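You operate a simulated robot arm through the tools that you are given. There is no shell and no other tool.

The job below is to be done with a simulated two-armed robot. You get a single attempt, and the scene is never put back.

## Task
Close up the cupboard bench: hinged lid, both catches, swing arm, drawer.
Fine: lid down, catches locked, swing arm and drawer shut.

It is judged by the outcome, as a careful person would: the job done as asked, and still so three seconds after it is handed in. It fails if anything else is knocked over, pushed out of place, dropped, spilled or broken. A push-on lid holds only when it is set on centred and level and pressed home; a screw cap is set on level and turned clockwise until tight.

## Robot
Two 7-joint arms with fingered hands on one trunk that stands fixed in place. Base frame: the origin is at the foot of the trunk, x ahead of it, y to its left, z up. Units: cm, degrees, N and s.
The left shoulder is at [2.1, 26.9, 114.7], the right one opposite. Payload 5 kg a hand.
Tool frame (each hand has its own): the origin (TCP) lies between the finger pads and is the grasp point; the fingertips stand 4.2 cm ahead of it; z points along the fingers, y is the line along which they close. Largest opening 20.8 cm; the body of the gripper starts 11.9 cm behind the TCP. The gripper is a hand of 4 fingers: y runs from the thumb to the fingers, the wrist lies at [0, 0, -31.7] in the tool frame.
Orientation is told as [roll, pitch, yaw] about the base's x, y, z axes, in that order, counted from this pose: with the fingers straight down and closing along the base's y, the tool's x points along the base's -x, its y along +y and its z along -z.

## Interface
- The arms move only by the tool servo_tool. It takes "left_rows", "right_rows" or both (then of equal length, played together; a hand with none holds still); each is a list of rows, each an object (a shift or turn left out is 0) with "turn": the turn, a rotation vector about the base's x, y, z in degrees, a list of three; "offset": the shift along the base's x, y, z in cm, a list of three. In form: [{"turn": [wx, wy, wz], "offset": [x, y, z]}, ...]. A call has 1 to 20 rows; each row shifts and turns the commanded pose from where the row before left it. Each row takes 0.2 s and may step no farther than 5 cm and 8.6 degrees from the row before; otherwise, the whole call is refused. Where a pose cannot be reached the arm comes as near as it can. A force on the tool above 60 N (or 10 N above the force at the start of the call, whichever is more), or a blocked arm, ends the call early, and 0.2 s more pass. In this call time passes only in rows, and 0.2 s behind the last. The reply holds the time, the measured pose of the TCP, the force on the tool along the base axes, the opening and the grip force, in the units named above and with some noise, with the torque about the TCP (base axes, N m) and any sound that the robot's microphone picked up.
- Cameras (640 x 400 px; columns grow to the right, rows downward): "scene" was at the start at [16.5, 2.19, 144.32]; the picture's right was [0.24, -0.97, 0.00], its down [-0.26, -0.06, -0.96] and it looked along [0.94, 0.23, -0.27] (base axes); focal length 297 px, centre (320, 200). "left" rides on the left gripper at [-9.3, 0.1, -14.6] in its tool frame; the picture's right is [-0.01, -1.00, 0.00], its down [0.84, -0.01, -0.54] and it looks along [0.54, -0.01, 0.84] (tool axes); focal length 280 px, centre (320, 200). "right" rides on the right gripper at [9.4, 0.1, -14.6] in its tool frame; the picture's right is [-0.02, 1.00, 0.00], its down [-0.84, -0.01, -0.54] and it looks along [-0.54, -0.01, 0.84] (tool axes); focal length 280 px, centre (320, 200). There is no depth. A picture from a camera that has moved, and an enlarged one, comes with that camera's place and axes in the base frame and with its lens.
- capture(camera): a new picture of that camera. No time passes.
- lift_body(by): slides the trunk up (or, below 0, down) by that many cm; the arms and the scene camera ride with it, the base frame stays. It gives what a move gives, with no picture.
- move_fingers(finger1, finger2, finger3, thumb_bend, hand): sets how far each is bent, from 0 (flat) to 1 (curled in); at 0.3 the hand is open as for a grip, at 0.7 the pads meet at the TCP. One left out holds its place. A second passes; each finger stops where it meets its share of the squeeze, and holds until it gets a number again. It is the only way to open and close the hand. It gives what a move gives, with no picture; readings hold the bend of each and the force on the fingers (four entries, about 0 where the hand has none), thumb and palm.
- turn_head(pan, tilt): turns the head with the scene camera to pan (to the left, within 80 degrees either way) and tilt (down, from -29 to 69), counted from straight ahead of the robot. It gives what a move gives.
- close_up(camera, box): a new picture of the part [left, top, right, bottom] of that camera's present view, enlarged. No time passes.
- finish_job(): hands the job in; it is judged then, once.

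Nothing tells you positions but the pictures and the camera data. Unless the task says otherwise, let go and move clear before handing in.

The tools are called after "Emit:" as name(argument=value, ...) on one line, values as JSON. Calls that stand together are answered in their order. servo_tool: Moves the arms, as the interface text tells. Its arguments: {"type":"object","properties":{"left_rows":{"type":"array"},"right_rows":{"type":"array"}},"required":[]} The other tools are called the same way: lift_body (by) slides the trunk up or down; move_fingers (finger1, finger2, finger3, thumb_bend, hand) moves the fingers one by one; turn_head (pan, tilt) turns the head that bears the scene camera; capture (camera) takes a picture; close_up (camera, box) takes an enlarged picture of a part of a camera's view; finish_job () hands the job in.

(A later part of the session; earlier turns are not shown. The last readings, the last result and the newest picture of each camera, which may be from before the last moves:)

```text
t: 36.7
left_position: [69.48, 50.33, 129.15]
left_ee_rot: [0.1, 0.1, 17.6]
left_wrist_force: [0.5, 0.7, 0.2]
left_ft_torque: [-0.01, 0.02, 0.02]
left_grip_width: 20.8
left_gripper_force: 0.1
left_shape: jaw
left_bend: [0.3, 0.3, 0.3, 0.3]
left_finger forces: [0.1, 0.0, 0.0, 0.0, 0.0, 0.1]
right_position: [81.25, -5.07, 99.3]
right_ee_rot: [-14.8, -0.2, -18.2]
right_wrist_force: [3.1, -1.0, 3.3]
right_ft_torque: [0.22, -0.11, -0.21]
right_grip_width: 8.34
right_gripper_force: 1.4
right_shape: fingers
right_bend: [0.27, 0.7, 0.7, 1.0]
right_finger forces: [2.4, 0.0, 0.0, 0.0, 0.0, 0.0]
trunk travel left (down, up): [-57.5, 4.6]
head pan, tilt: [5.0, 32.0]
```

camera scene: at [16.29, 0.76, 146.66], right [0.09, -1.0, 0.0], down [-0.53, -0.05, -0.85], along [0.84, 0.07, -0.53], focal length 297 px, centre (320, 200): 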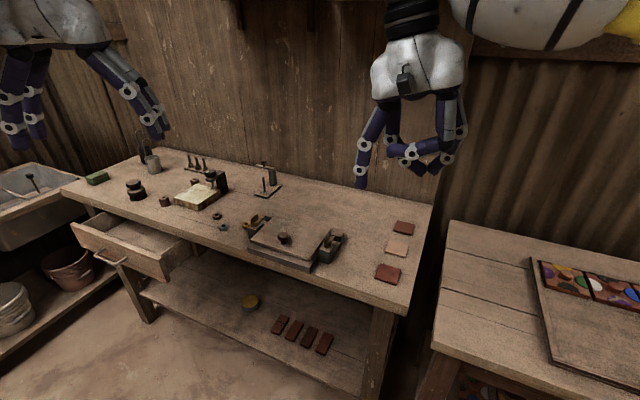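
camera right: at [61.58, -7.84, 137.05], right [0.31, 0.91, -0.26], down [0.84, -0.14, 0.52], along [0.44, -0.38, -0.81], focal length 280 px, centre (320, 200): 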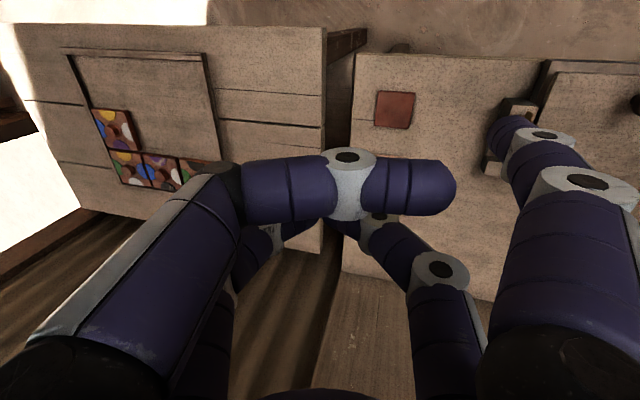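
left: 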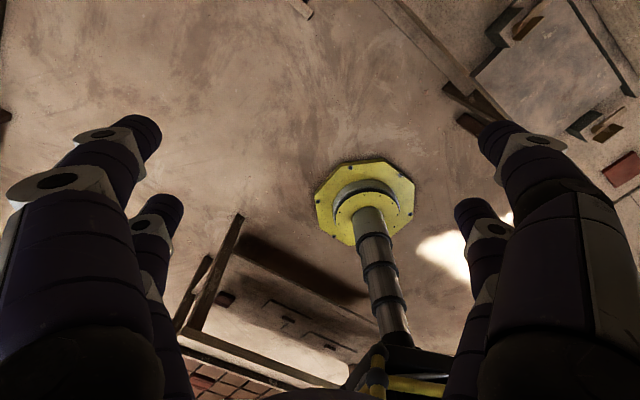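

There is contact with the arm's edge, with force components up and back. I'll push gently toward me from here.

Emit:
servo_tool(right_rows=[{"offset": [-0.48, 0.155, 0]}, {"offset": [-0.48, 0.155, 0]}])

Emit:
close_up(camera="right", box=[440, 0, 640, 200])

Emit:
close_up(camera="scene", box=[310, 205, 370, 260])

```text
t: 37.3
left_position: [69.89, 50.3, 129.07]
left_ee_rot: [0.2, 0.1, 17.4]
left_wrist_force: [0.5, 0.2, 0.2]
left_ft_torque: [0.02, -0.02, 0.0]
left_grip_width: 20.78
left_gripper_force: 0.1
left_shape: jaw
left_bend: [0.3, 0.3, 0.3, 0.3]
left_finger forces: [0.0, 0.0, 0.0, 0.0, 0.1, 0.1]
right_position: [80.81, -5.33, 99.23]
right_ee_rot: [-15.0, -0.5, -18.8]
right_wrist_force: [45.0, -11.8, 1.3]
right_ft_torque: [-0.56, -2.8, -5.92]
right_grip_width: 8.55
right_gripper_force: 23.2
right_shape: fingers
right_bend: [0.25, 0.7, 0.7, 1.0]
right_finger forces: [47.9, 0.0, 0.1, 0.1, 0.0, 0.1]
trunk travel left (down, up): [-57.5, 4.6]
head pan, tilt: [5.0, 32.0]
```

```text
2.00 times, centred on (540, 100) of right
camera zoom: at [72.9, 1.35, 113.24], right [0.33, 0.91, -0.26], down [0.83, -0.15, 0.53], along [0.44, -0.39, -0.81], focal length 561 px, centre (-120, 400)
```

zoom: 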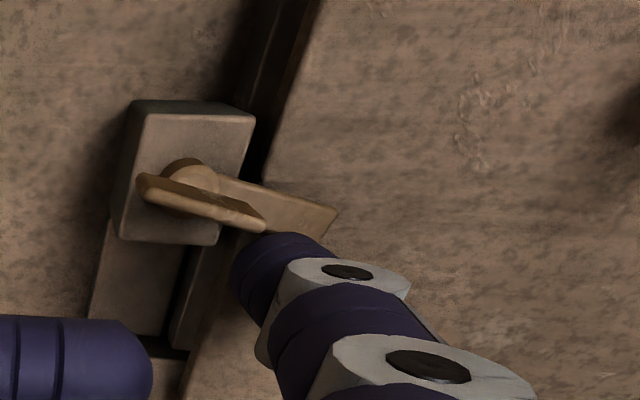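

```text
7.27 times, centred on (340, 232) of scene
camera zoom: at [16.52, 0.66, 146.65], right [0.09, -1.0, 0.0], down [-0.53, -0.04, -0.85], along [0.84, 0.07, -0.53], focal length 2160 px, centre (174, -36)
```

zoom: 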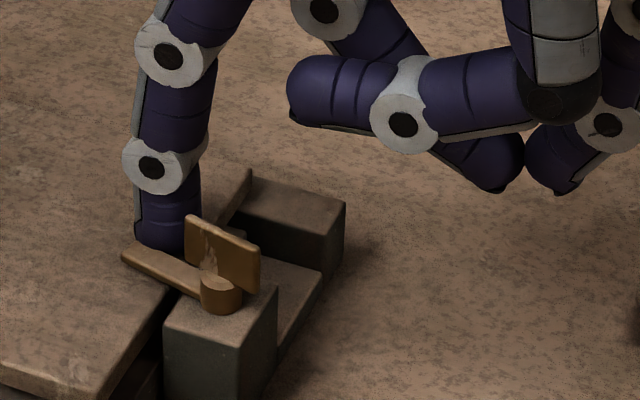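

The arm would not budge at 45 N, so it is at its hard stop: the right catch is fully turned. I'll back off, lift away, and next use the left hand for the left catch.

Emit:
servo_tool(right_rows=[{"offset": [0.95, -0.31, 0]}, {"offset": [0.5, -0.2, 2]}, {"offset": [0, -1, 4]}, {"offset": [-2, -3, 3]}, {"offset": [-3, -4, 0]}, {"offset": [-3, -4, 0]}, {"offset": [-3, -4, 0]}, {"offset": [-3, -4, 0]}, {"offset": [-3, -4, 0]}])

Emit:
move_fingers(hand="left", finger1=0.27, finger2=0.7, finger3=0.7, thumb_bend=1.0)

Emit:
turn_head(pan=22, tilt=25)

Emit:
capture(camera="scene")

Emit:
capture(camera="left")

```text
t: 39.3
left_position: [69.48, 50.26, 129.39]
left_ee_rot: [0.1, -0.1, 17.5]
left_wrist_force: [0.1, -1.9, 1.4]
left_ft_torque: [0.27, -0.02, -0.03]
left_grip_width: 20.8
left_gripper_force: 0.0
left_shape: jaw
left_bend: [0.3, 0.3, 0.3, 0.3]
left_finger forces: [0.1, 0.1, 0.1, 0.0, 0.0, 0.0]
right_position: [64.68, -29.64, 108.12]
right_ee_rot: [-14.8, -0.1, -18.1]
right_wrist_force: [-0.3, -1.5, 0.4]
right_ft_torque: [0.07, 0.04, 0.02]
right_grip_width: 8.33
right_gripper_force: 0.0
right_shape: fingers
right_bend: [0.27, 0.7, 0.7, 1.0]
right_finger forces: [0.0, 0.0, 0.0, 0.0, 0.0, 0.0]
trunk travel left (down, up): [-57.5, 4.6]
head pan, tilt: [5.0, 32.0]
```

```text
t: 40.3
left_position: [69.47, 50.37, 129.18]
left_ee_rot: [0.0, 0.0, 17.5]
left_wrist_force: [-0.8, -0.8, -0.2]
left_ft_torque: [-0.03, 0.02, 0.02]
left_grip_width: 8.29
left_gripper_force: 0.1
left_shape: fingers
left_bend: [0.27, 0.7, 0.7, 1.0]
left_finger forces: [0.0, 0.0, 0.0, 0.0, 0.0, 0.1]
right_position: [64.61, -29.3, 108.21]
right_ee_rot: [-14.9, -0.1, -18.1]
right_wrist_force: [-0.9, 0.4, -0.7]
right_ft_torque: [-0.05, -0.01, 0.0]
right_grip_width: 8.29
right_gripper_force: 0.0
right_shape: fingers
right_bend: [0.27, 0.7, 0.7, 1.0]
right_finger forces: [0.1, 0.0, 0.0, 0.0, 0.0, 0.0]
trunk travel left (down, up): [-57.5, 4.6]
head pan, tilt: [5.0, 32.0]
```

```text
t: 41.1
left_position: [69.51, 50.31, 129.14]
left_ee_rot: [0.0, 0.0, 17.5]
left_wrist_force: [-0.1, 0.8, -0.2]
left_ft_torque: [-0.01, -0.05, -0.02]
left_grip_width: 8.31
left_gripper_force: 0.1
left_shape: fingers
left_bend: [0.27, 0.7, 0.7, 1.0]
left_finger forces: [0.1, 0.1, 0.0, 0.0, 0.0, 0.0]
right_position: [64.67, -29.37, 108.3]
right_ee_rot: [-14.8, -0.2, -18.1]
right_wrist_force: [0.1, 0.2, 0.4]
right_ft_torque: [0.0, 0.01, 0.05]
right_grip_width: 8.31
right_gripper_force: 0.2
right_shape: fingers
right_bend: [0.27, 0.7, 0.7, 1.0]
right_finger forces: [0.0, 0.1, 0.1, 0.1, 0.0, 0.0]
trunk travel left (down, up): [-57.5, 4.6]
head pan, tilt: [22.0, 25.0]
```

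```text
taken
camera scene: at [15.89, 3.43, 147.79], right [0.37, -0.93, 0.0], down [-0.39, -0.16, -0.91], along [0.84, 0.34, -0.42], focal length 297 px, centre (320, 200)
```

scene: 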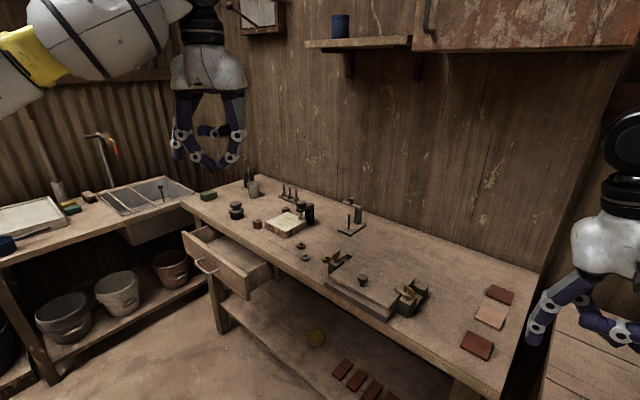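

```text
taken
camera left: at [78.28, 53.39, 143.86], right [0.31, -0.95, 0.0], down [-0.8, -0.26, 0.54], along [-0.51, -0.17, -0.84], focal length 280 px, centre (320, 200)
```

left: 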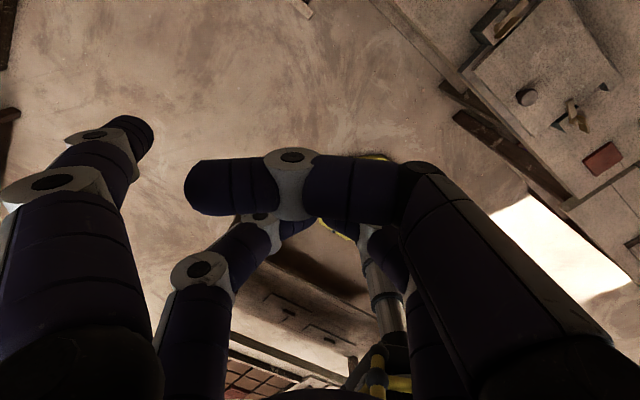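

The right catch is closed. The left hand's finger layout is mirrored (finger 1 at −x, +y). I'll look closely at the left catch, and turn the left hand so finger 1 is on the near side with the same slight tilt.

Emit:
close_up(camera="scene", box=[300, 235, 440, 325])

Emit:
servo_tool(left_rows=[{"offset": [0.5, -1.5, 0], "turn": [0, 0, 7.8]}, {"offset": [0.5, -1.5, 0], "turn": [0, 0, 7.8]}, {"offset": [0.5, -1.5, 0], "turn": [0, 0, 7.8]}, {"offset": [0.5, -1.5, 0], "turn": [0, 0, 7.8]}, {"offset": [0.5, -1.5, 0], "turn": [0, 0, 7.8]}, {"offset": [0.5, -1.5, 0], "turn": [0, 0, 7.8]}, {"offset": [0.5, -1.5, 0], "turn": [0, 0, 7.5]}, {"offset": [0.5, -1.5, -1], "turn": [-2.32, -7.13, 0]}, {"offset": [0.5, -1.5, -1], "turn": [-2.32, -7.13, 0]}])

Emit:
capture(camera="scene")

Emit:
capture(camera="left")

```text
4.44 times, centred on (370, 280) of scene
camera zoom: at [15.89, 3.43, 147.79], right [0.37, -0.93, 0.0], down [-0.39, -0.16, -0.91], along [0.84, 0.34, -0.42], focal length 1320 px, centre (98, -156)
```

zoom: 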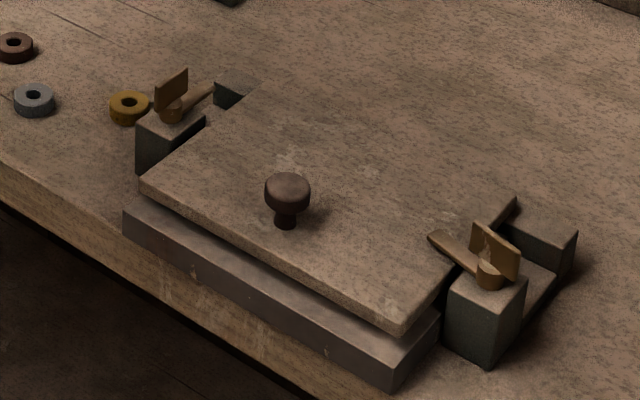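

```text
t: 43.1
left_position: [74.0, 36.99, 127.37]
left_ee_rot: [-15.1, 0.1, 71.8]
left_wrist_force: [-0.1, 0.4, 0.5]
left_ft_torque: [0.04, 0.0, 0.03]
left_grip_width: 8.33
left_gripper_force: 0.0
left_shape: fingers
left_bend: [0.27, 0.7, 0.7, 1.0]
left_finger forces: [0.1, 0.1, 0.0, 0.0, 0.0, 0.0]
right_position: [64.58, -29.52, 108.18]
right_ee_rot: [-14.8, -0.2, -18.1]
right_wrist_force: [0.4, 0.3, -0.2]
right_ft_torque: [0.03, 0.03, 0.01]
right_grip_width: 8.32
right_gripper_force: 0.0
right_shape: fingers
right_bend: [0.27, 0.7, 0.7, 1.0]
right_finger forces: [0.0, 0.1, 0.0, 0.0, 0.1, 0.1]
trunk travel left (down, up): [-57.5, 4.6]
head pan, tilt: [22.0, 25.0]
```

```text
taken
camera scene: at [15.91, 3.41, 147.78], right [0.37, -0.93, 0.0], down [-0.39, -0.16, -0.91], along [0.84, 0.34, -0.42], focal length 297 px, centre (320, 200)
```

scene: 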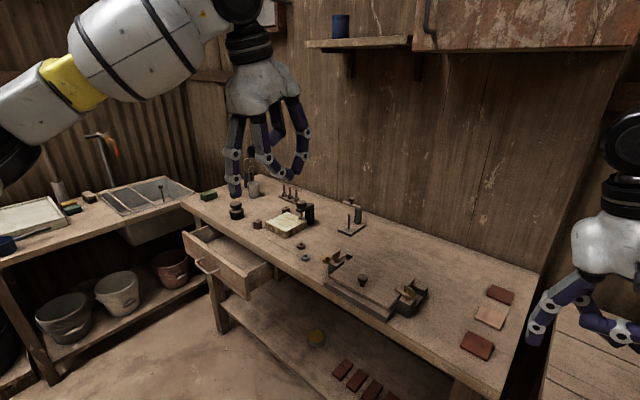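

```text
taken
camera left: at [73.14, 47.09, 141.48], right [0.92, -0.29, 0.26], down [-0.38, -0.76, 0.52], along [0.05, -0.58, -0.81], focal length 280 px, centre (320, 200)
```

left: 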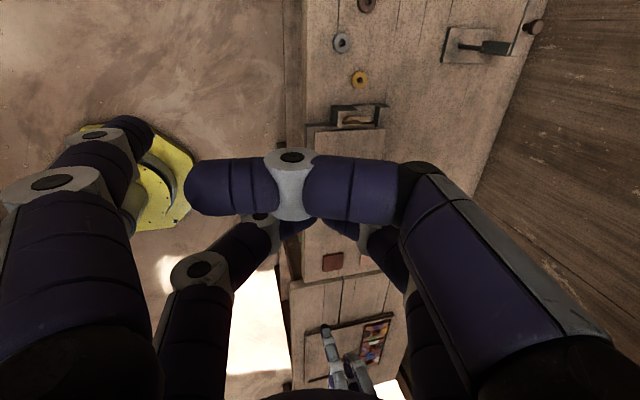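

The predicted left fingertip matches the picture. Now I'll refine the left catch's position from both cameras.

Emit:
close_up(camera="left", box=[290, 60, 430, 160])

Emit:
close_up(camera="scene", box=[310, 240, 360, 280])

Emit:
close_up(camera="left", box=[420, 0, 560, 90])

Emit:
close_up(camera="scene", box=[320, 185, 390, 245])

```text
4.00 times, centred on (360, 110) of left
camera zoom: at [73.14, 47.09, 141.48], right [0.92, -0.29, 0.26], down [-0.38, -0.76, 0.52], along [0.05, -0.58, -0.81], focal length 1122 px, centre (160, 560)
```

zoom: 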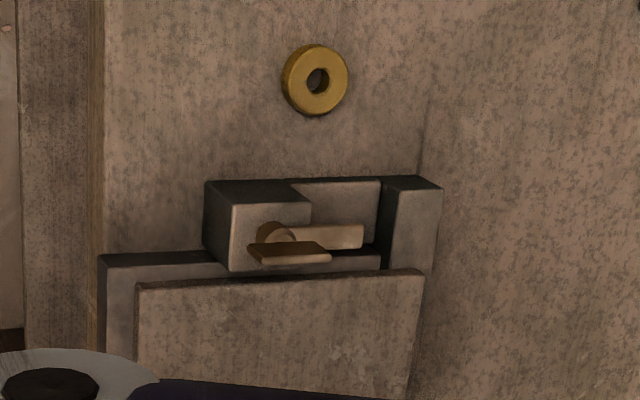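

```text
10.00 times, centred on (335, 260) of scene
camera zoom: at [15.91, 3.41, 147.78], right [0.37, -0.93, 0.0], down [-0.39, -0.16, -0.91], along [0.84, 0.34, -0.42], focal length 2970 px, centre (170, -400)
```

zoom: 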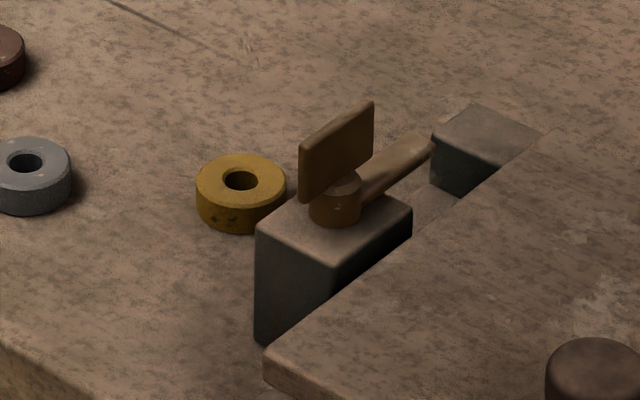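

```text
4.44 times, centred on (490, 45) of left
camera zoom: at [73.14, 47.09, 141.48], right [0.92, -0.29, 0.26], down [-0.38, -0.76, 0.52], along [0.05, -0.58, -0.81], focal length 1246 px, centre (-436, 889)
```

zoom: 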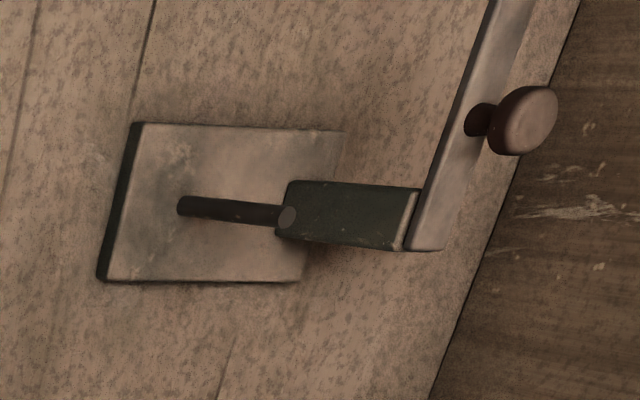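

```text
6.67 times, centred on (355, 215) of scene
camera zoom: at [15.91, 3.41, 147.78], right [0.37, -0.93, 0.0], down [-0.39, -0.16, -0.91], along [0.84, 0.34, -0.42], focal length 1980 px, centre (87, 100)
```

zoom: 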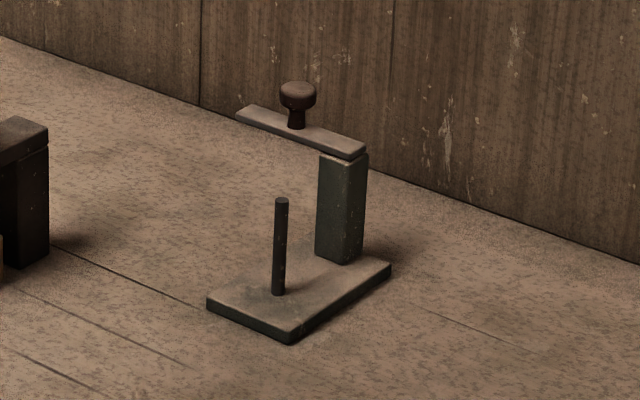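

The left hub comes out at [86.6, 26.55, 92.8], and the swing arm's pivot is near [117.5, 28.2, 96.5] with its knob at [119, 31.7, 98.8]. I'll move the left probe above the lid just right of the left catch's paddle.

Emit:
servo_tool(left_rows=[{"offset": [2.43, -2.33, -2.6]}, {"offset": [2.43, -2.33, -2.6]}, {"offset": [2.43, -2.33, -2.6]}, {"offset": [2.43, -2.33, -2.6]}, {"offset": [2.43, -2.33, -2.6]}, {"offset": [2.43, -2.33, -2.6]}, {"offset": [2.43, -2.33, -2.6]}, {"offset": [2.43, -2.33, -2.6]}])

Emit:
close_up(camera="scene", box=[290, 210, 390, 290])

Emit:
capture(camera="left")

```text
t: 44.9
left_position: [93.63, 17.99, 106.34]
left_ee_rot: [-14.9, -0.1, 71.8]
left_wrist_force: [1.3, -1.1, 0.1]
left_ft_torque: [0.0, 0.11, -0.01]
left_grip_width: 8.31
left_gripper_force: 0.2
left_shape: fingers
left_bend: [0.27, 0.7, 0.7, 1.0]
left_finger forces: [0.1, 0.0, 0.1, 0.0, 0.1, 0.0]
right_position: [64.63, -29.47, 108.14]
right_ee_rot: [-14.9, -0.1, -18.1]
right_wrist_force: [-0.2, -0.6, 0.0]
right_ft_torque: [0.04, 0.1, 0.03]
right_grip_width: 8.31
right_gripper_force: 0.0
right_shape: fingers
right_bend: [0.27, 0.7, 0.7, 1.0]
right_finger forces: [0.0, 0.0, 0.1, 0.0, 0.0, 0.1]
trunk travel left (down, up): [-57.5, 4.6]
head pan, tilt: [22.0, 25.0]
```

```text
5.00 times, centred on (340, 250) of scene
camera zoom: at [15.91, 3.35, 147.78], right [0.37, -0.93, 0.0], down [-0.39, -0.16, -0.91], along [0.84, 0.34, -0.42], focal length 1485 px, centre (220, -50)
```

zoom: 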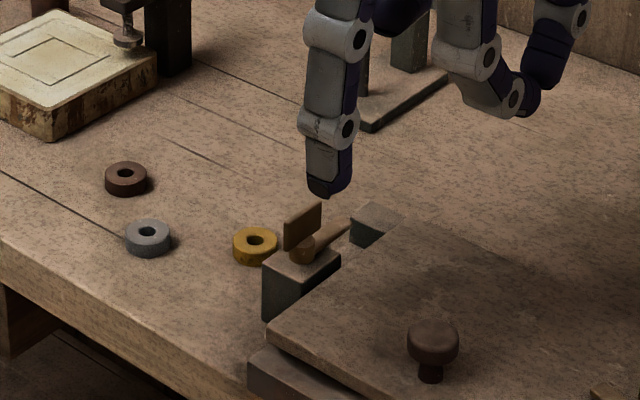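

```text
taken
camera left: at [92.65, 28.15, 120.57], right [0.92, -0.29, 0.26], down [-0.38, -0.76, 0.52], along [0.05, -0.58, -0.81], focal length 280 px, centre (320, 200)
```

left: 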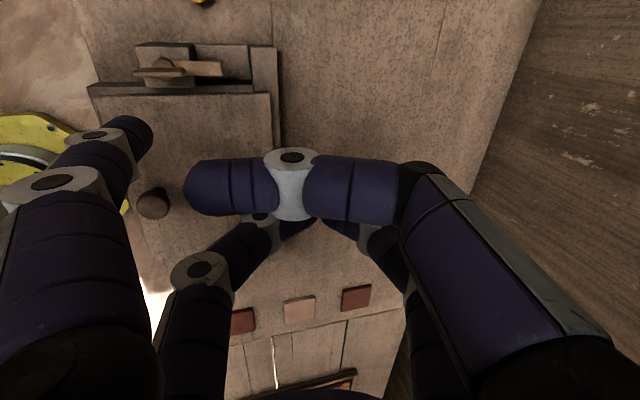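

The finger is above the lid, right-front of the left catch's paddle. I'll lower it to paddle height.

Emit:
servo_tool(left_rows=[{"offset": [-0.1, 0.1, -1.9]}, {"offset": [-0.1, 0.1, -1.8]}, {"offset": [0, 0, -1.7]}])

Emit:
close_up(camera="scene", box=[305, 225, 375, 280])

Emit:
close_up(camera="left", box=[50, 0, 250, 150])

```text
t: 45.7
left_position: [93.29, 18.28, 101.06]
left_ee_rot: [-15.1, 0.1, 71.9]
left_wrist_force: [0.3, 0.9, 0.5]
left_ft_torque: [-0.01, 0.06, -0.02]
left_grip_width: 8.33
left_gripper_force: 0.0
left_shape: fingers
left_bend: [0.27, 0.7, 0.7, 1.0]
left_finger forces: [0.0, 0.1, 0.0, 0.0, 0.0, 0.0]
right_position: [64.67, -29.49, 108.14]
right_ee_rot: [-14.9, 0.0, -18.1]
right_wrist_force: [0.3, -0.4, -1.4]
right_ft_torque: [-0.01, 0.08, -0.02]
right_grip_width: 8.35
right_gripper_force: 0.1
right_shape: fingers
right_bend: [0.27, 0.7, 0.7, 1.0]
right_finger forces: [0.0, 0.0, 0.0, 0.0, 0.0, 0.2]
trunk travel left (down, up): [-57.5, 4.6]
head pan, tilt: [22.0, 25.0]
```

```text
7.27 times, centred on (340, 252) of scene
camera zoom: at [15.96, 3.42, 147.77], right [0.37, -0.93, 0.0], down [-0.39, -0.16, -0.91], along [0.84, 0.34, -0.42], focal length 2160 px, centre (174, -182)
```

zoom: 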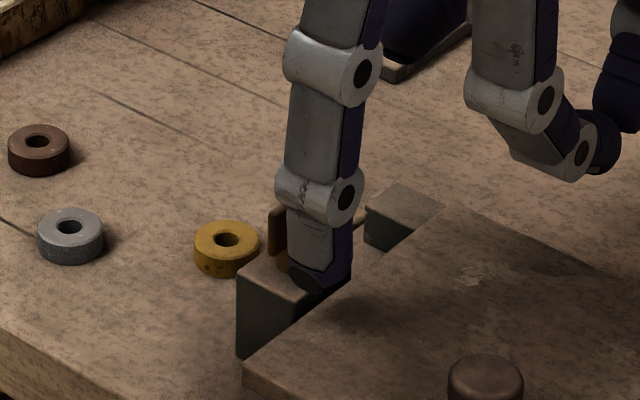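

```text
2.67 times, centred on (150, 75) of left
camera zoom: at [92.42, 28.49, 115.15], right [0.92, -0.29, 0.26], down [-0.38, -0.76, 0.52], along [0.05, -0.58, -0.81], focal length 748 px, centre (773, 533)
```

zoom: 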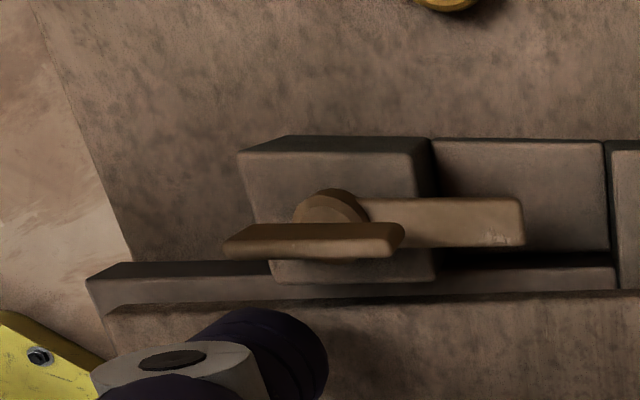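

The left wrist view shows the paddle, with my finger just on its lid side near the front end. I'll push it toward the left along its arc.

Emit:
servo_tool(left_rows=[{"offset": [0.228, 1.462, 0]}, {"offset": [-0.125, 0.634, 0]}, {"offset": [0.103, 0.645, 0]}, {"offset": [0.312, 0.576, 0]}])

Emit:
close_up(camera="scene", box=[305, 225, 375, 280])

Emit:
close_up(camera="left", box=[50, 0, 250, 150])

```text
t: 46.7
left_position: [93.87, 21.87, 101.1]
left_ee_rot: [-15.0, -0.1, 71.8]
left_wrist_force: [-1.5, 0.8, -0.5]
left_ft_torque: [0.0, 0.12, 0.08]
left_grip_width: 8.46
left_gripper_force: 0.9
left_shape: fingers
left_bend: [0.26, 0.7, 0.7, 1.0]
left_finger forces: [1.6, 0.0, 0.0, 0.0, 0.1, 0.1]
right_position: [64.57, -29.43, 108.16]
right_ee_rot: [-14.9, -0.1, -18.1]
right_wrist_force: [0.8, 0.3, -0.4]
right_ft_torque: [0.01, -0.03, 0.01]
right_grip_width: 8.3
right_gripper_force: 0.0
right_shape: fingers
right_bend: [0.27, 0.7, 0.7, 1.0]
right_finger forces: [0.0, 0.0, 0.1, 0.1, 0.1, 0.0]
trunk travel left (down, up): [-57.5, 4.6]
head pan, tilt: [22.0, 25.0]
```

```text
7.27 times, centred on (340, 252) of scene
camera zoom: at [15.87, 3.44, 147.79], right [0.37, -0.93, 0.0], down [-0.39, -0.16, -0.91], along [0.84, 0.34, -0.42], focal length 2160 px, centre (174, -182)
```

zoom: 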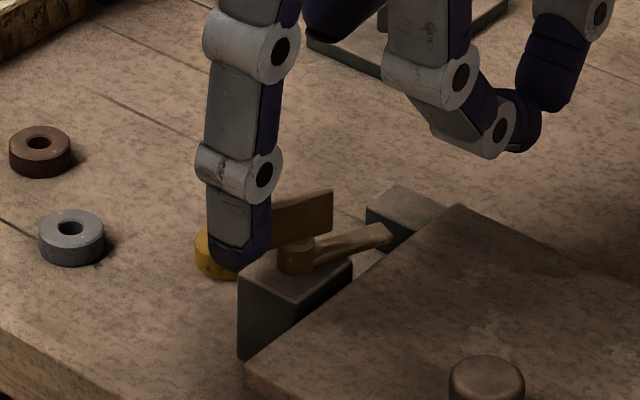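

```text
2.67 times, centred on (150, 75) of left
camera zoom: at [92.85, 31.97, 115.17], right [0.92, -0.29, 0.26], down [-0.38, -0.76, 0.52], along [0.05, -0.58, -0.81], focal length 748 px, centre (773, 533)
```

zoom: 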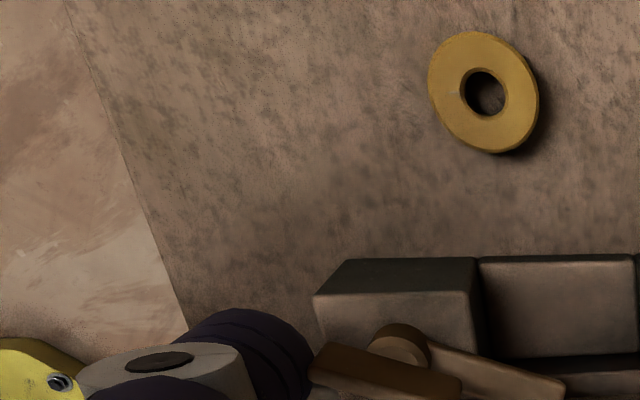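

The paddle turned about 20°, but my finger is slipping off its front end, so the hub is slightly farther left/back than estimated. I'll back off, shift in by about 0.9 cm and push again.

Emit:
servo_tool(left_rows=[{"offset": [-0.456, -1.217, 0]}, {"offset": [0.796, -0.298, 0]}, {"offset": [0.246, 0.655, 0]}, {"offset": [0.05, 0.643, 0]}])

Emit:
close_up(camera="scene", box=[305, 225, 375, 280])

Emit:
close_up(camera="left", box=[50, 0, 290, 180])

```text
t: 47.7
left_position: [94.28, 21.66, 100.99]
left_ee_rot: [-15.0, 0.0, 71.8]
left_wrist_force: [-0.7, -1.5, -0.3]
left_ft_torque: [-0.03, 0.05, 0.11]
left_grip_width: 8.37
left_gripper_force: 0.7
left_shape: fingers
left_bend: [0.26, 0.7, 0.7, 1.0]
left_finger forces: [1.1, 0.0, 0.0, 0.0, 0.0, 0.0]
right_position: [64.62, -29.37, 108.25]
right_ee_rot: [-14.9, -0.2, -18.2]
right_wrist_force: [-0.4, 0.4, 0.1]
right_ft_torque: [0.03, -0.05, 0.02]
right_grip_width: 8.33
right_gripper_force: 0.0
right_shape: fingers
right_bend: [0.27, 0.7, 0.7, 1.0]
right_finger forces: [0.1, 0.0, 0.1, 0.0, 0.0, 0.0]
trunk travel left (down, up): [-57.5, 4.6]
head pan, tilt: [22.0, 25.0]
```

```text
7.27 times, centred on (340, 252) of scene
camera zoom: at [15.87, 3.44, 147.79], right [0.37, -0.93, 0.0], down [-0.39, -0.16, -0.91], along [0.84, 0.34, -0.42], focal length 2160 px, centre (174, -182)
```

zoom: 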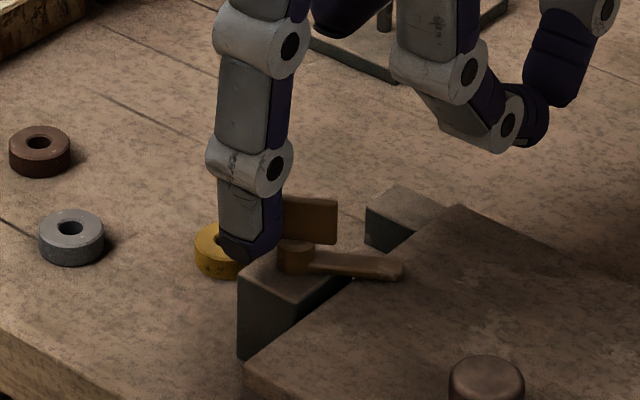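

```text
2.22 times, centred on (170, 90) of left
camera zoom: at [93.36, 31.77, 115.16], right [0.92, -0.29, 0.26], down [-0.38, -0.76, 0.52], along [0.05, -0.58, -0.81], focal length 623 px, centre (653, 444)
```

zoom: 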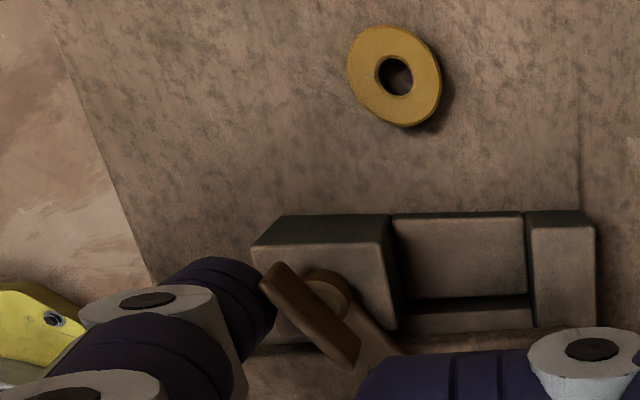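

The paddle is now about 50° round and the finger is well placed behind it. I'll carry on to the stop.

Emit:
servo_tool(left_rows=[{"offset": [0.254, 0.449, 0]}, {"offset": [0.306, 0.333, 0]}, {"offset": [0.289, 0.201, 0]}, {"offset": [0.269, 0.006, 0]}])

Emit:
close_up(camera="scene", box=[305, 225, 375, 280])

Emit:
close_up(camera="left", box=[50, 0, 290, 180])

```text
t: 48.7
left_position: [95.37, 22.5, 100.94]
left_ee_rot: [-15.0, 0.0, 71.9]
left_wrist_force: [-3.3, 0.1, 0.7]
left_ft_torque: [0.02, 0.17, 0.21]
left_grip_width: 8.53
left_gripper_force: 1.5
left_shape: fingers
left_bend: [0.24, 0.7, 0.7, 1.0]
left_finger forces: [2.4, 0.0, 0.0, 0.0, 0.0, 0.1]
right_position: [64.59, -29.42, 108.35]
right_ee_rot: [-14.9, -0.1, -18.2]
right_wrist_force: [0.1, 0.2, 0.4]
right_ft_torque: [0.02, 0.03, -0.02]
right_grip_width: 8.32
right_gripper_force: 0.0
right_shape: fingers
right_bend: [0.27, 0.7, 0.7, 1.0]
right_finger forces: [0.1, 0.1, 0.1, 0.1, 0.0, 0.1]
trunk travel left (down, up): [-57.5, 4.6]
head pan, tilt: [22.0, 25.0]
```

```text
7.27 times, centred on (340, 252) of scene
camera zoom: at [15.86, 3.43, 147.79], right [0.37, -0.93, 0.0], down [-0.39, -0.16, -0.91], along [0.84, 0.34, -0.42], focal length 2160 px, centre (174, -182)
```

zoom: 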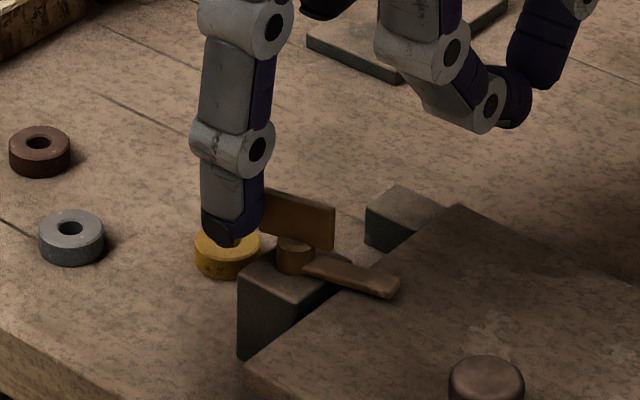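

```text
2.22 times, centred on (170, 90) of left
camera zoom: at [94.49, 32.76, 115.18], right [0.92, -0.29, 0.26], down [-0.38, -0.76, 0.52], along [0.05, -0.58, -0.81], focal length 623 px, centre (653, 444)
```

zoom: 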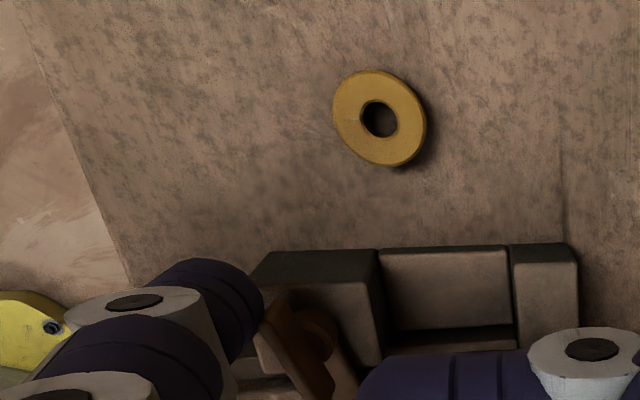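

It's about 60–65° now with light force. I'll keep pushing, mainly away from me.

Emit:
servo_tool(left_rows=[{"offset": [0.369, 0.129, 0]}, {"offset": [0.381, 0.017, 0]}, {"offset": [0.363, -0.029, 0]}])

Emit:
close_up(camera="scene", box=[305, 225, 375, 280])

Emit:
close_up(camera="left", box=[50, 0, 290, 180])

```text
t: 49.5
left_position: [96.44, 22.81, 101.03]
left_ee_rot: [-15.0, -0.2, 71.9]
left_wrist_force: [-4.5, 5.6, -0.9]
left_ft_torque: [0.3, 0.16, -0.35]
left_grip_width: 8.75
left_gripper_force: 2.7
left_shape: fingers
left_bend: [0.22, 0.7, 0.7, 1.0]
left_finger forces: [5.8, 0.0, 0.0, 0.0, 0.1, 0.0]
right_position: [64.53, -29.4, 108.26]
right_ee_rot: [-14.9, -0.1, -18.2]
right_wrist_force: [-0.3, 0.3, -0.2]
right_ft_torque: [0.0, 0.0, 0.0]
right_grip_width: 8.31
right_gripper_force: 0.0
right_shape: fingers
right_bend: [0.27, 0.7, 0.7, 1.0]
right_finger forces: [0.0, 0.0, 0.0, 0.1, 0.0, 0.0]
trunk travel left (down, up): [-57.5, 4.6]
head pan, tilt: [22.0, 25.0]
```

```text
7.27 times, centred on (340, 252) of scene
camera zoom: at [15.85, 3.46, 147.79], right [0.38, -0.93, 0.0], down [-0.39, -0.16, -0.91], along [0.84, 0.34, -0.42], focal length 2160 px, centre (174, -182)
```

zoom: 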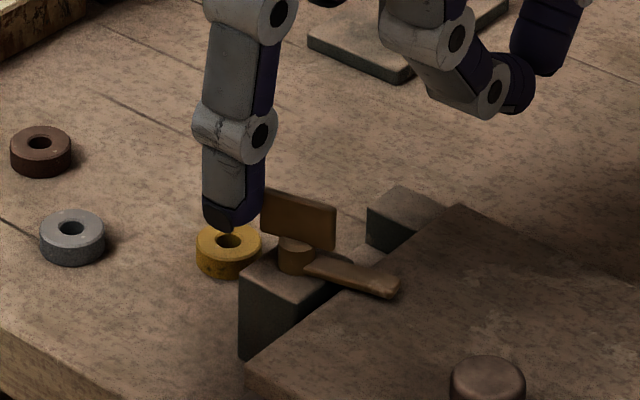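

```text
2.22 times, centred on (170, 90) of left
camera zoom: at [95.61, 32.93, 115.16], right [0.92, -0.29, 0.26], down [-0.38, -0.76, 0.52], along [0.05, -0.58, -0.81], focal length 623 px, centre (653, 444)
```

zoom: 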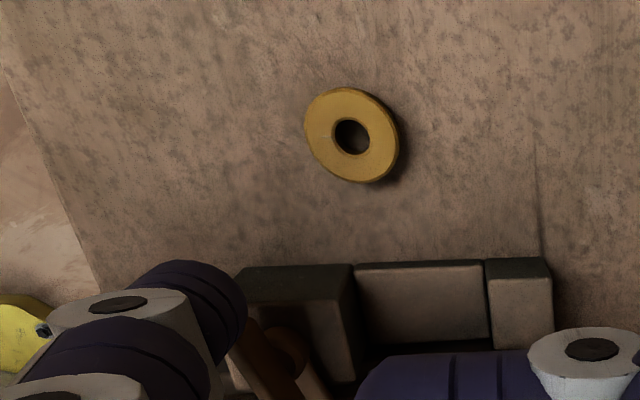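

The left arm is at about 70°, and my finger is now slipping past the paddle's end. I'll lift over and push the arm itself from behind, as on the right side, to bring it to its stop.

Emit:
servo_tool(left_rows=[{"offset": [-0.9, 0.35, 0.5]}, {"offset": [0, 0, 4]}, {"offset": [1.05, -2.85, 0]}, {"offset": [1.05, -2.85, 0]}, {"offset": [0, 0, -2]}, {"offset": [0, 0, -2]}])

Emit:
close_up(camera="scene", box=[305, 225, 375, 280])

Emit:
close_up(camera="left", box=[30, 0, 270, 180])

```text
t: 50.9
left_position: [98.05, 17.12, 101.72]
left_ee_rot: [-15.1, -0.2, 71.7]
left_wrist_force: [-0.1, -0.4, -0.1]
left_ft_torque: [0.06, 0.01, 0.02]
left_grip_width: 8.37
left_gripper_force: 0.1
left_shape: fingers
left_bend: [0.27, 0.7, 0.7, 1.0]
left_finger forces: [0.0, 0.0, 0.0, 0.1, 0.1, 0.1]
right_position: [64.71, -29.58, 108.33]
right_ee_rot: [-14.8, 0.0, -18.2]
right_wrist_force: [0.0, -0.2, 1.1]
right_ft_torque: [0.05, 0.0, -0.02]
right_grip_width: 8.33
right_gripper_force: 0.0
right_shape: fingers
right_bend: [0.27, 0.7, 0.7, 1.0]
right_finger forces: [0.1, 0.1, 0.1, 0.0, 0.0, 0.1]
trunk travel left (down, up): [-57.5, 4.6]
head pan, tilt: [22.0, 25.0]
```

```text
7.27 times, centred on (340, 252) of scene
camera zoom: at [15.85, 3.36, 147.8], right [0.37, -0.93, 0.0], down [-0.39, -0.16, -0.91], along [0.84, 0.34, -0.42], focal length 2160 px, centre (174, -182)
```

zoom: 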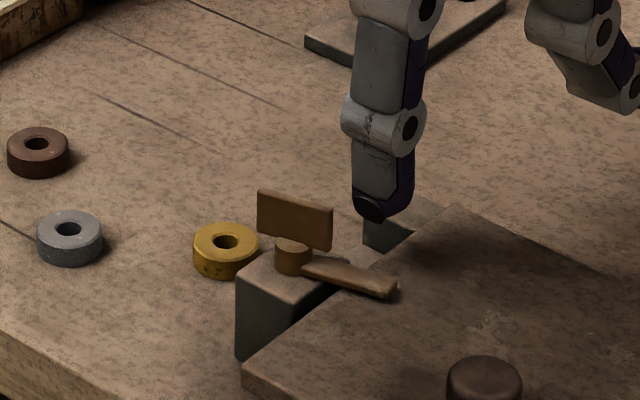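

```text
2.22 times, centred on (150, 90) of left
camera zoom: at [97.13, 27.26, 115.89], right [0.92, -0.29, 0.26], down [-0.39, -0.76, 0.52], along [0.05, -0.58, -0.81], focal length 623 px, centre (698, 444)
```

zoom: 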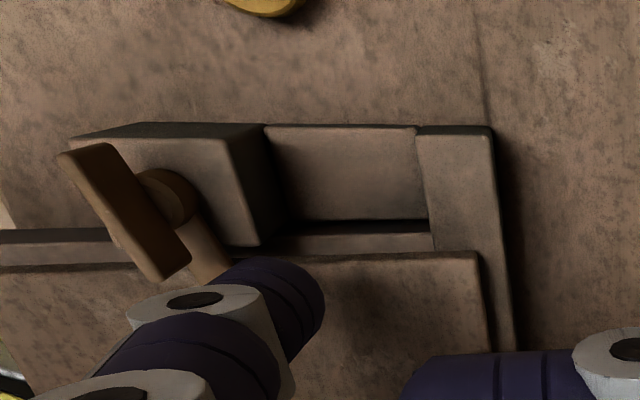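

The finger is behind the arm over the lid. I'll lower to arm height and draw it toward me in small steps.

Emit:
servo_tool(left_rows=[{"offset": [0, 0, -1]}, {"offset": [0, 0, -0.8]}, {"offset": [0, 0, -0.3]}])

Emit:
servo_tool(left_rows=[{"offset": [-0.47, 0.175, 0]}, {"offset": [-0.47, 0.175, 0]}])

Emit:
close_up(camera="left", box=[30, 0, 270, 180])

Emit:
close_up(camera="scene", box=[305, 225, 375, 280])

```text
t: 51.7
left_position: [97.75, 17.33, 99.47]
left_ee_rot: [-15.0, -0.1, 71.8]
left_wrist_force: [0.0, 1.0, 1.9]
left_ft_torque: [0.09, 0.07, -0.02]
left_grip_width: 8.34
left_gripper_force: 0.2
left_shape: fingers
left_bend: [0.27, 0.7, 0.7, 1.0]
left_finger forces: [0.9, 0.0, 0.0, 0.0, 0.0, 0.0]
right_position: [64.73, -29.45, 108.31]
right_ee_rot: [-14.9, -0.1, -18.1]
right_wrist_force: [-0.7, -0.7, -0.7]
right_ft_torque: [0.01, -0.04, -0.02]
right_grip_width: 8.33
right_gripper_force: 0.2
right_shape: fingers
right_bend: [0.27, 0.7, 0.7, 1.0]
right_finger forces: [0.0, 0.0, 0.0, 0.0, 0.0, 0.0]
trunk travel left (down, up): [-57.5, 4.6]
head pan, tilt: [22.0, 25.0]
```

```text
t: 52.3
left_position: [96.89, 17.65, 99.52]
left_ee_rot: [-15.1, 0.0, 71.8]
left_wrist_force: [4.4, -2.2, 11.5]
left_ft_torque: [0.55, 0.76, -0.03]
left_grip_width: 8.13
left_gripper_force: 6.8
left_shape: fingers
left_bend: [0.3, 0.7, 0.7, 1.0]
left_finger forces: [13.0, 0.0, 0.0, 0.1, 0.0, 0.0]
right_position: [64.58, -29.48, 108.26]
right_ee_rot: [-14.9, 0.0, -18.1]
right_wrist_force: [-1.0, -0.1, -0.7]
right_ft_torque: [0.02, -0.04, 0.01]
right_grip_width: 8.34
right_gripper_force: 0.1
right_shape: fingers
right_bend: [0.27, 0.7, 0.7, 1.0]
right_finger forces: [0.0, 0.0, 0.0, 0.1, 0.1, 0.0]
trunk travel left (down, up): [-57.5, 4.6]
head pan, tilt: [22.0, 25.0]
```

```text
2.22 times, centred on (150, 90) of left
camera zoom: at [95.94, 27.76, 113.75], right [0.92, -0.29, 0.26], down [-0.39, -0.76, 0.52], along [0.05, -0.58, -0.81], focal length 623 px, centre (698, 444)
```

zoom: 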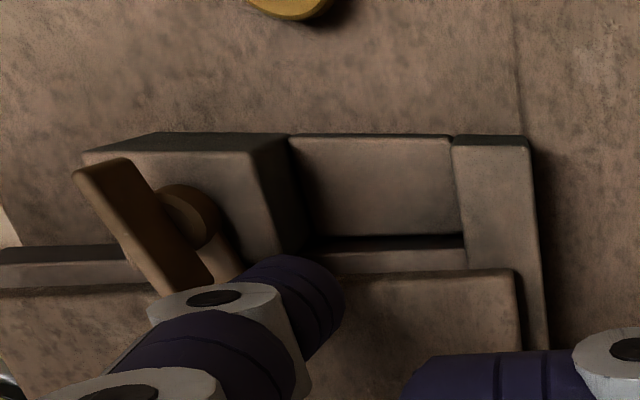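

```text
7.27 times, centred on (340, 252) of scene
camera zoom: at [15.83, 3.4, 147.81], right [0.37, -0.93, 0.0], down [-0.39, -0.16, -0.91], along [0.84, 0.34, -0.42], focal length 2160 px, centre (174, -182)
```

zoom: 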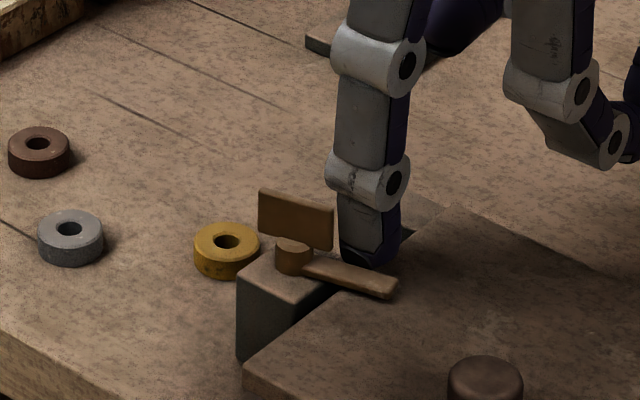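

The tip is dragging on the lid. I'll raise it a little and push the arm again.

Emit:
servo_tool(left_rows=[{"offset": [0.47, -0.175, 0.35]}])

Emit:
servo_tool(left_rows=[{"offset": [-0.47, 0.175, 0]}, {"offset": [-0.33, 0.12, 0]}])

Emit:
close_up(camera="left", box=[30, 0, 270, 180])

Emit:
close_up(camera="scene", box=[305, 225, 375, 280])

```text
t: 52.7
left_position: [97.28, 17.44, 99.86]
left_ee_rot: [-14.9, -0.1, 71.8]
left_wrist_force: [0.0, -0.4, -1.1]
left_ft_torque: [-0.02, -0.03, -0.04]
left_grip_width: 8.3
left_gripper_force: 0.1
left_shape: fingers
left_bend: [0.27, 0.7, 0.7, 1.0]
left_finger forces: [0.3, 0.1, 0.1, 0.1, 0.0, 0.0]
right_position: [64.61, -29.39, 108.11]
right_ee_rot: [-14.9, -0.1, -18.1]
right_wrist_force: [-0.9, -0.1, 0.6]
right_ft_torque: [-0.01, -0.04, 0.0]
right_grip_width: 8.33
right_gripper_force: 0.1
right_shape: fingers
right_bend: [0.27, 0.7, 0.7, 1.0]
right_finger forces: [0.0, 0.0, 0.0, 0.1, 0.0, 0.0]
trunk travel left (down, up): [-57.5, 4.6]
head pan, tilt: [22.0, 25.0]
```

```text
t: 53.3
left_position: [96.69, 17.85, 99.91]
left_ee_rot: [-15.0, -0.1, 71.8]
left_wrist_force: [4.0, 0.1, 4.1]
left_ft_torque: [0.17, 0.03, -0.26]
left_grip_width: 8.06
left_gripper_force: 2.8
left_shape: fingers
left_bend: [0.3, 0.7, 0.7, 1.0]
left_finger forces: [5.5, 0.0, 0.0, 0.1, 0.0, 0.0]
right_position: [64.68, -29.44, 108.16]
right_ee_rot: [-15.0, 0.0, -18.1]
right_wrist_force: [0.0, -0.4, -0.3]
right_ft_torque: [0.01, 0.02, 0.01]
right_grip_width: 8.34
right_gripper_force: 0.1
right_shape: fingers
right_bend: [0.27, 0.7, 0.7, 1.0]
right_finger forces: [0.0, 0.1, 0.0, 0.0, 0.1, 0.1]
trunk travel left (down, up): [-57.5, 4.6]
head pan, tilt: [22.0, 25.0]
```

```text
2.22 times, centred on (150, 90) of left
camera zoom: at [95.72, 28.02, 114.06], right [0.92, -0.29, 0.26], down [-0.38, -0.76, 0.52], along [0.05, -0.58, -0.81], focal length 623 px, centre (698, 444)
```

zoom: 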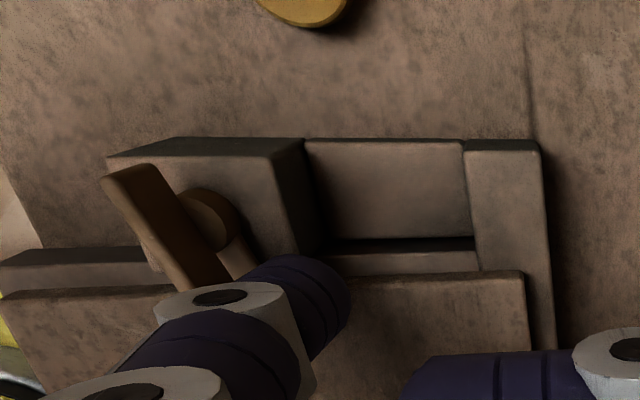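

```text
7.27 times, centred on (340, 252) of scene
camera zoom: at [15.9, 3.42, 147.79], right [0.37, -0.93, 0.0], down [-0.39, -0.16, -0.91], along [0.84, 0.34, -0.42], focal length 2160 px, centre (174, -182)
```

zoom: 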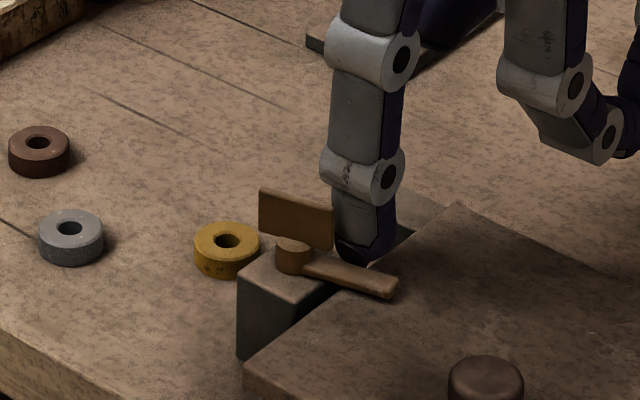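

The finger is now on the arm's back edge but it hasn't moved at 5 N. I'll push a bit harder in small steps.

Emit:
servo_tool(left_rows=[{"offset": [-0.47, 0.175, 0]}, {"offset": [-0.47, 0.175, 0]}])

Emit:
close_up(camera="left", box=[30, 0, 270, 180])

Emit:
close_up(camera="scene", box=[305, 225, 375, 280])

```text
t: 53.9
left_position: [95.75, 18.14, 99.88]
left_ee_rot: [-15.1, 0.0, 71.7]
left_wrist_force: [11.3, -5.6, 5.7]
left_ft_torque: [0.17, 0.11, -0.19]
left_grip_width: 7.64
left_gripper_force: 7.8
left_shape: fingers
left_bend: [0.34, 0.7, 0.7, 1.0]
left_finger forces: [14.1, 0.1, 0.0, 0.0, 0.1, 0.0]
right_position: [64.73, -29.47, 108.34]
right_ee_rot: [-14.8, 0.0, -18.2]
right_wrist_force: [0.2, -0.1, -0.4]
right_ft_torque: [-0.05, 0.01, 0.04]
right_grip_width: 8.31
right_gripper_force: 0.0
right_shape: fingers
right_bend: [0.27, 0.7, 0.7, 1.0]
right_finger forces: [0.1, 0.1, 0.0, 0.0, 0.0, 0.1]
trunk travel left (down, up): [-57.5, 4.6]
head pan, tilt: [22.0, 25.0]
```

```text
2.22 times, centred on (150, 90) of left
camera zoom: at [94.76, 28.26, 114.1], right [0.92, -0.29, 0.26], down [-0.39, -0.76, 0.52], along [0.05, -0.58, -0.81], focal length 623 px, centre (698, 444)
```

zoom: 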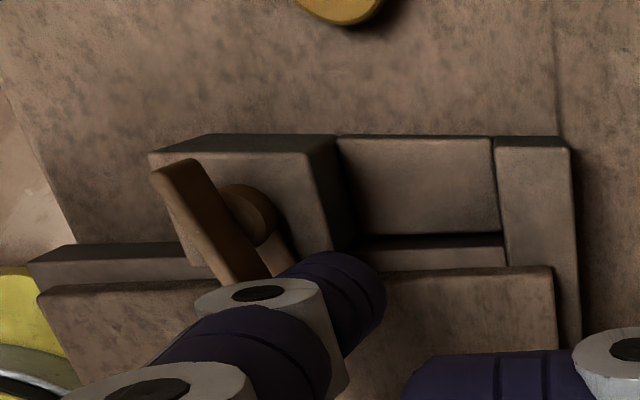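

```text
7.27 times, centred on (340, 252) of scene
camera zoom: at [15.9, 3.38, 147.8], right [0.37, -0.93, 0.0], down [-0.39, -0.16, -0.91], along [0.84, 0.34, -0.42], focal length 2160 px, centre (174, -182)
```

zoom: 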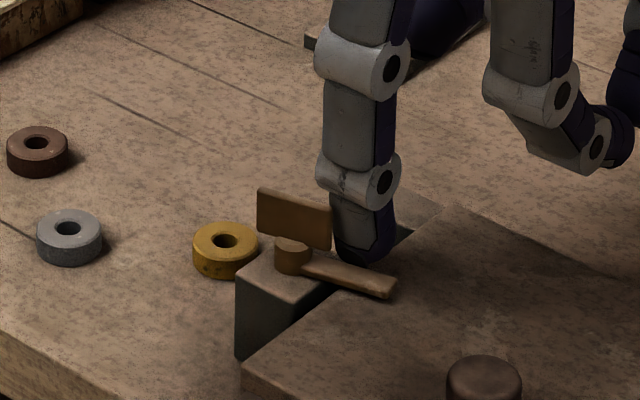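

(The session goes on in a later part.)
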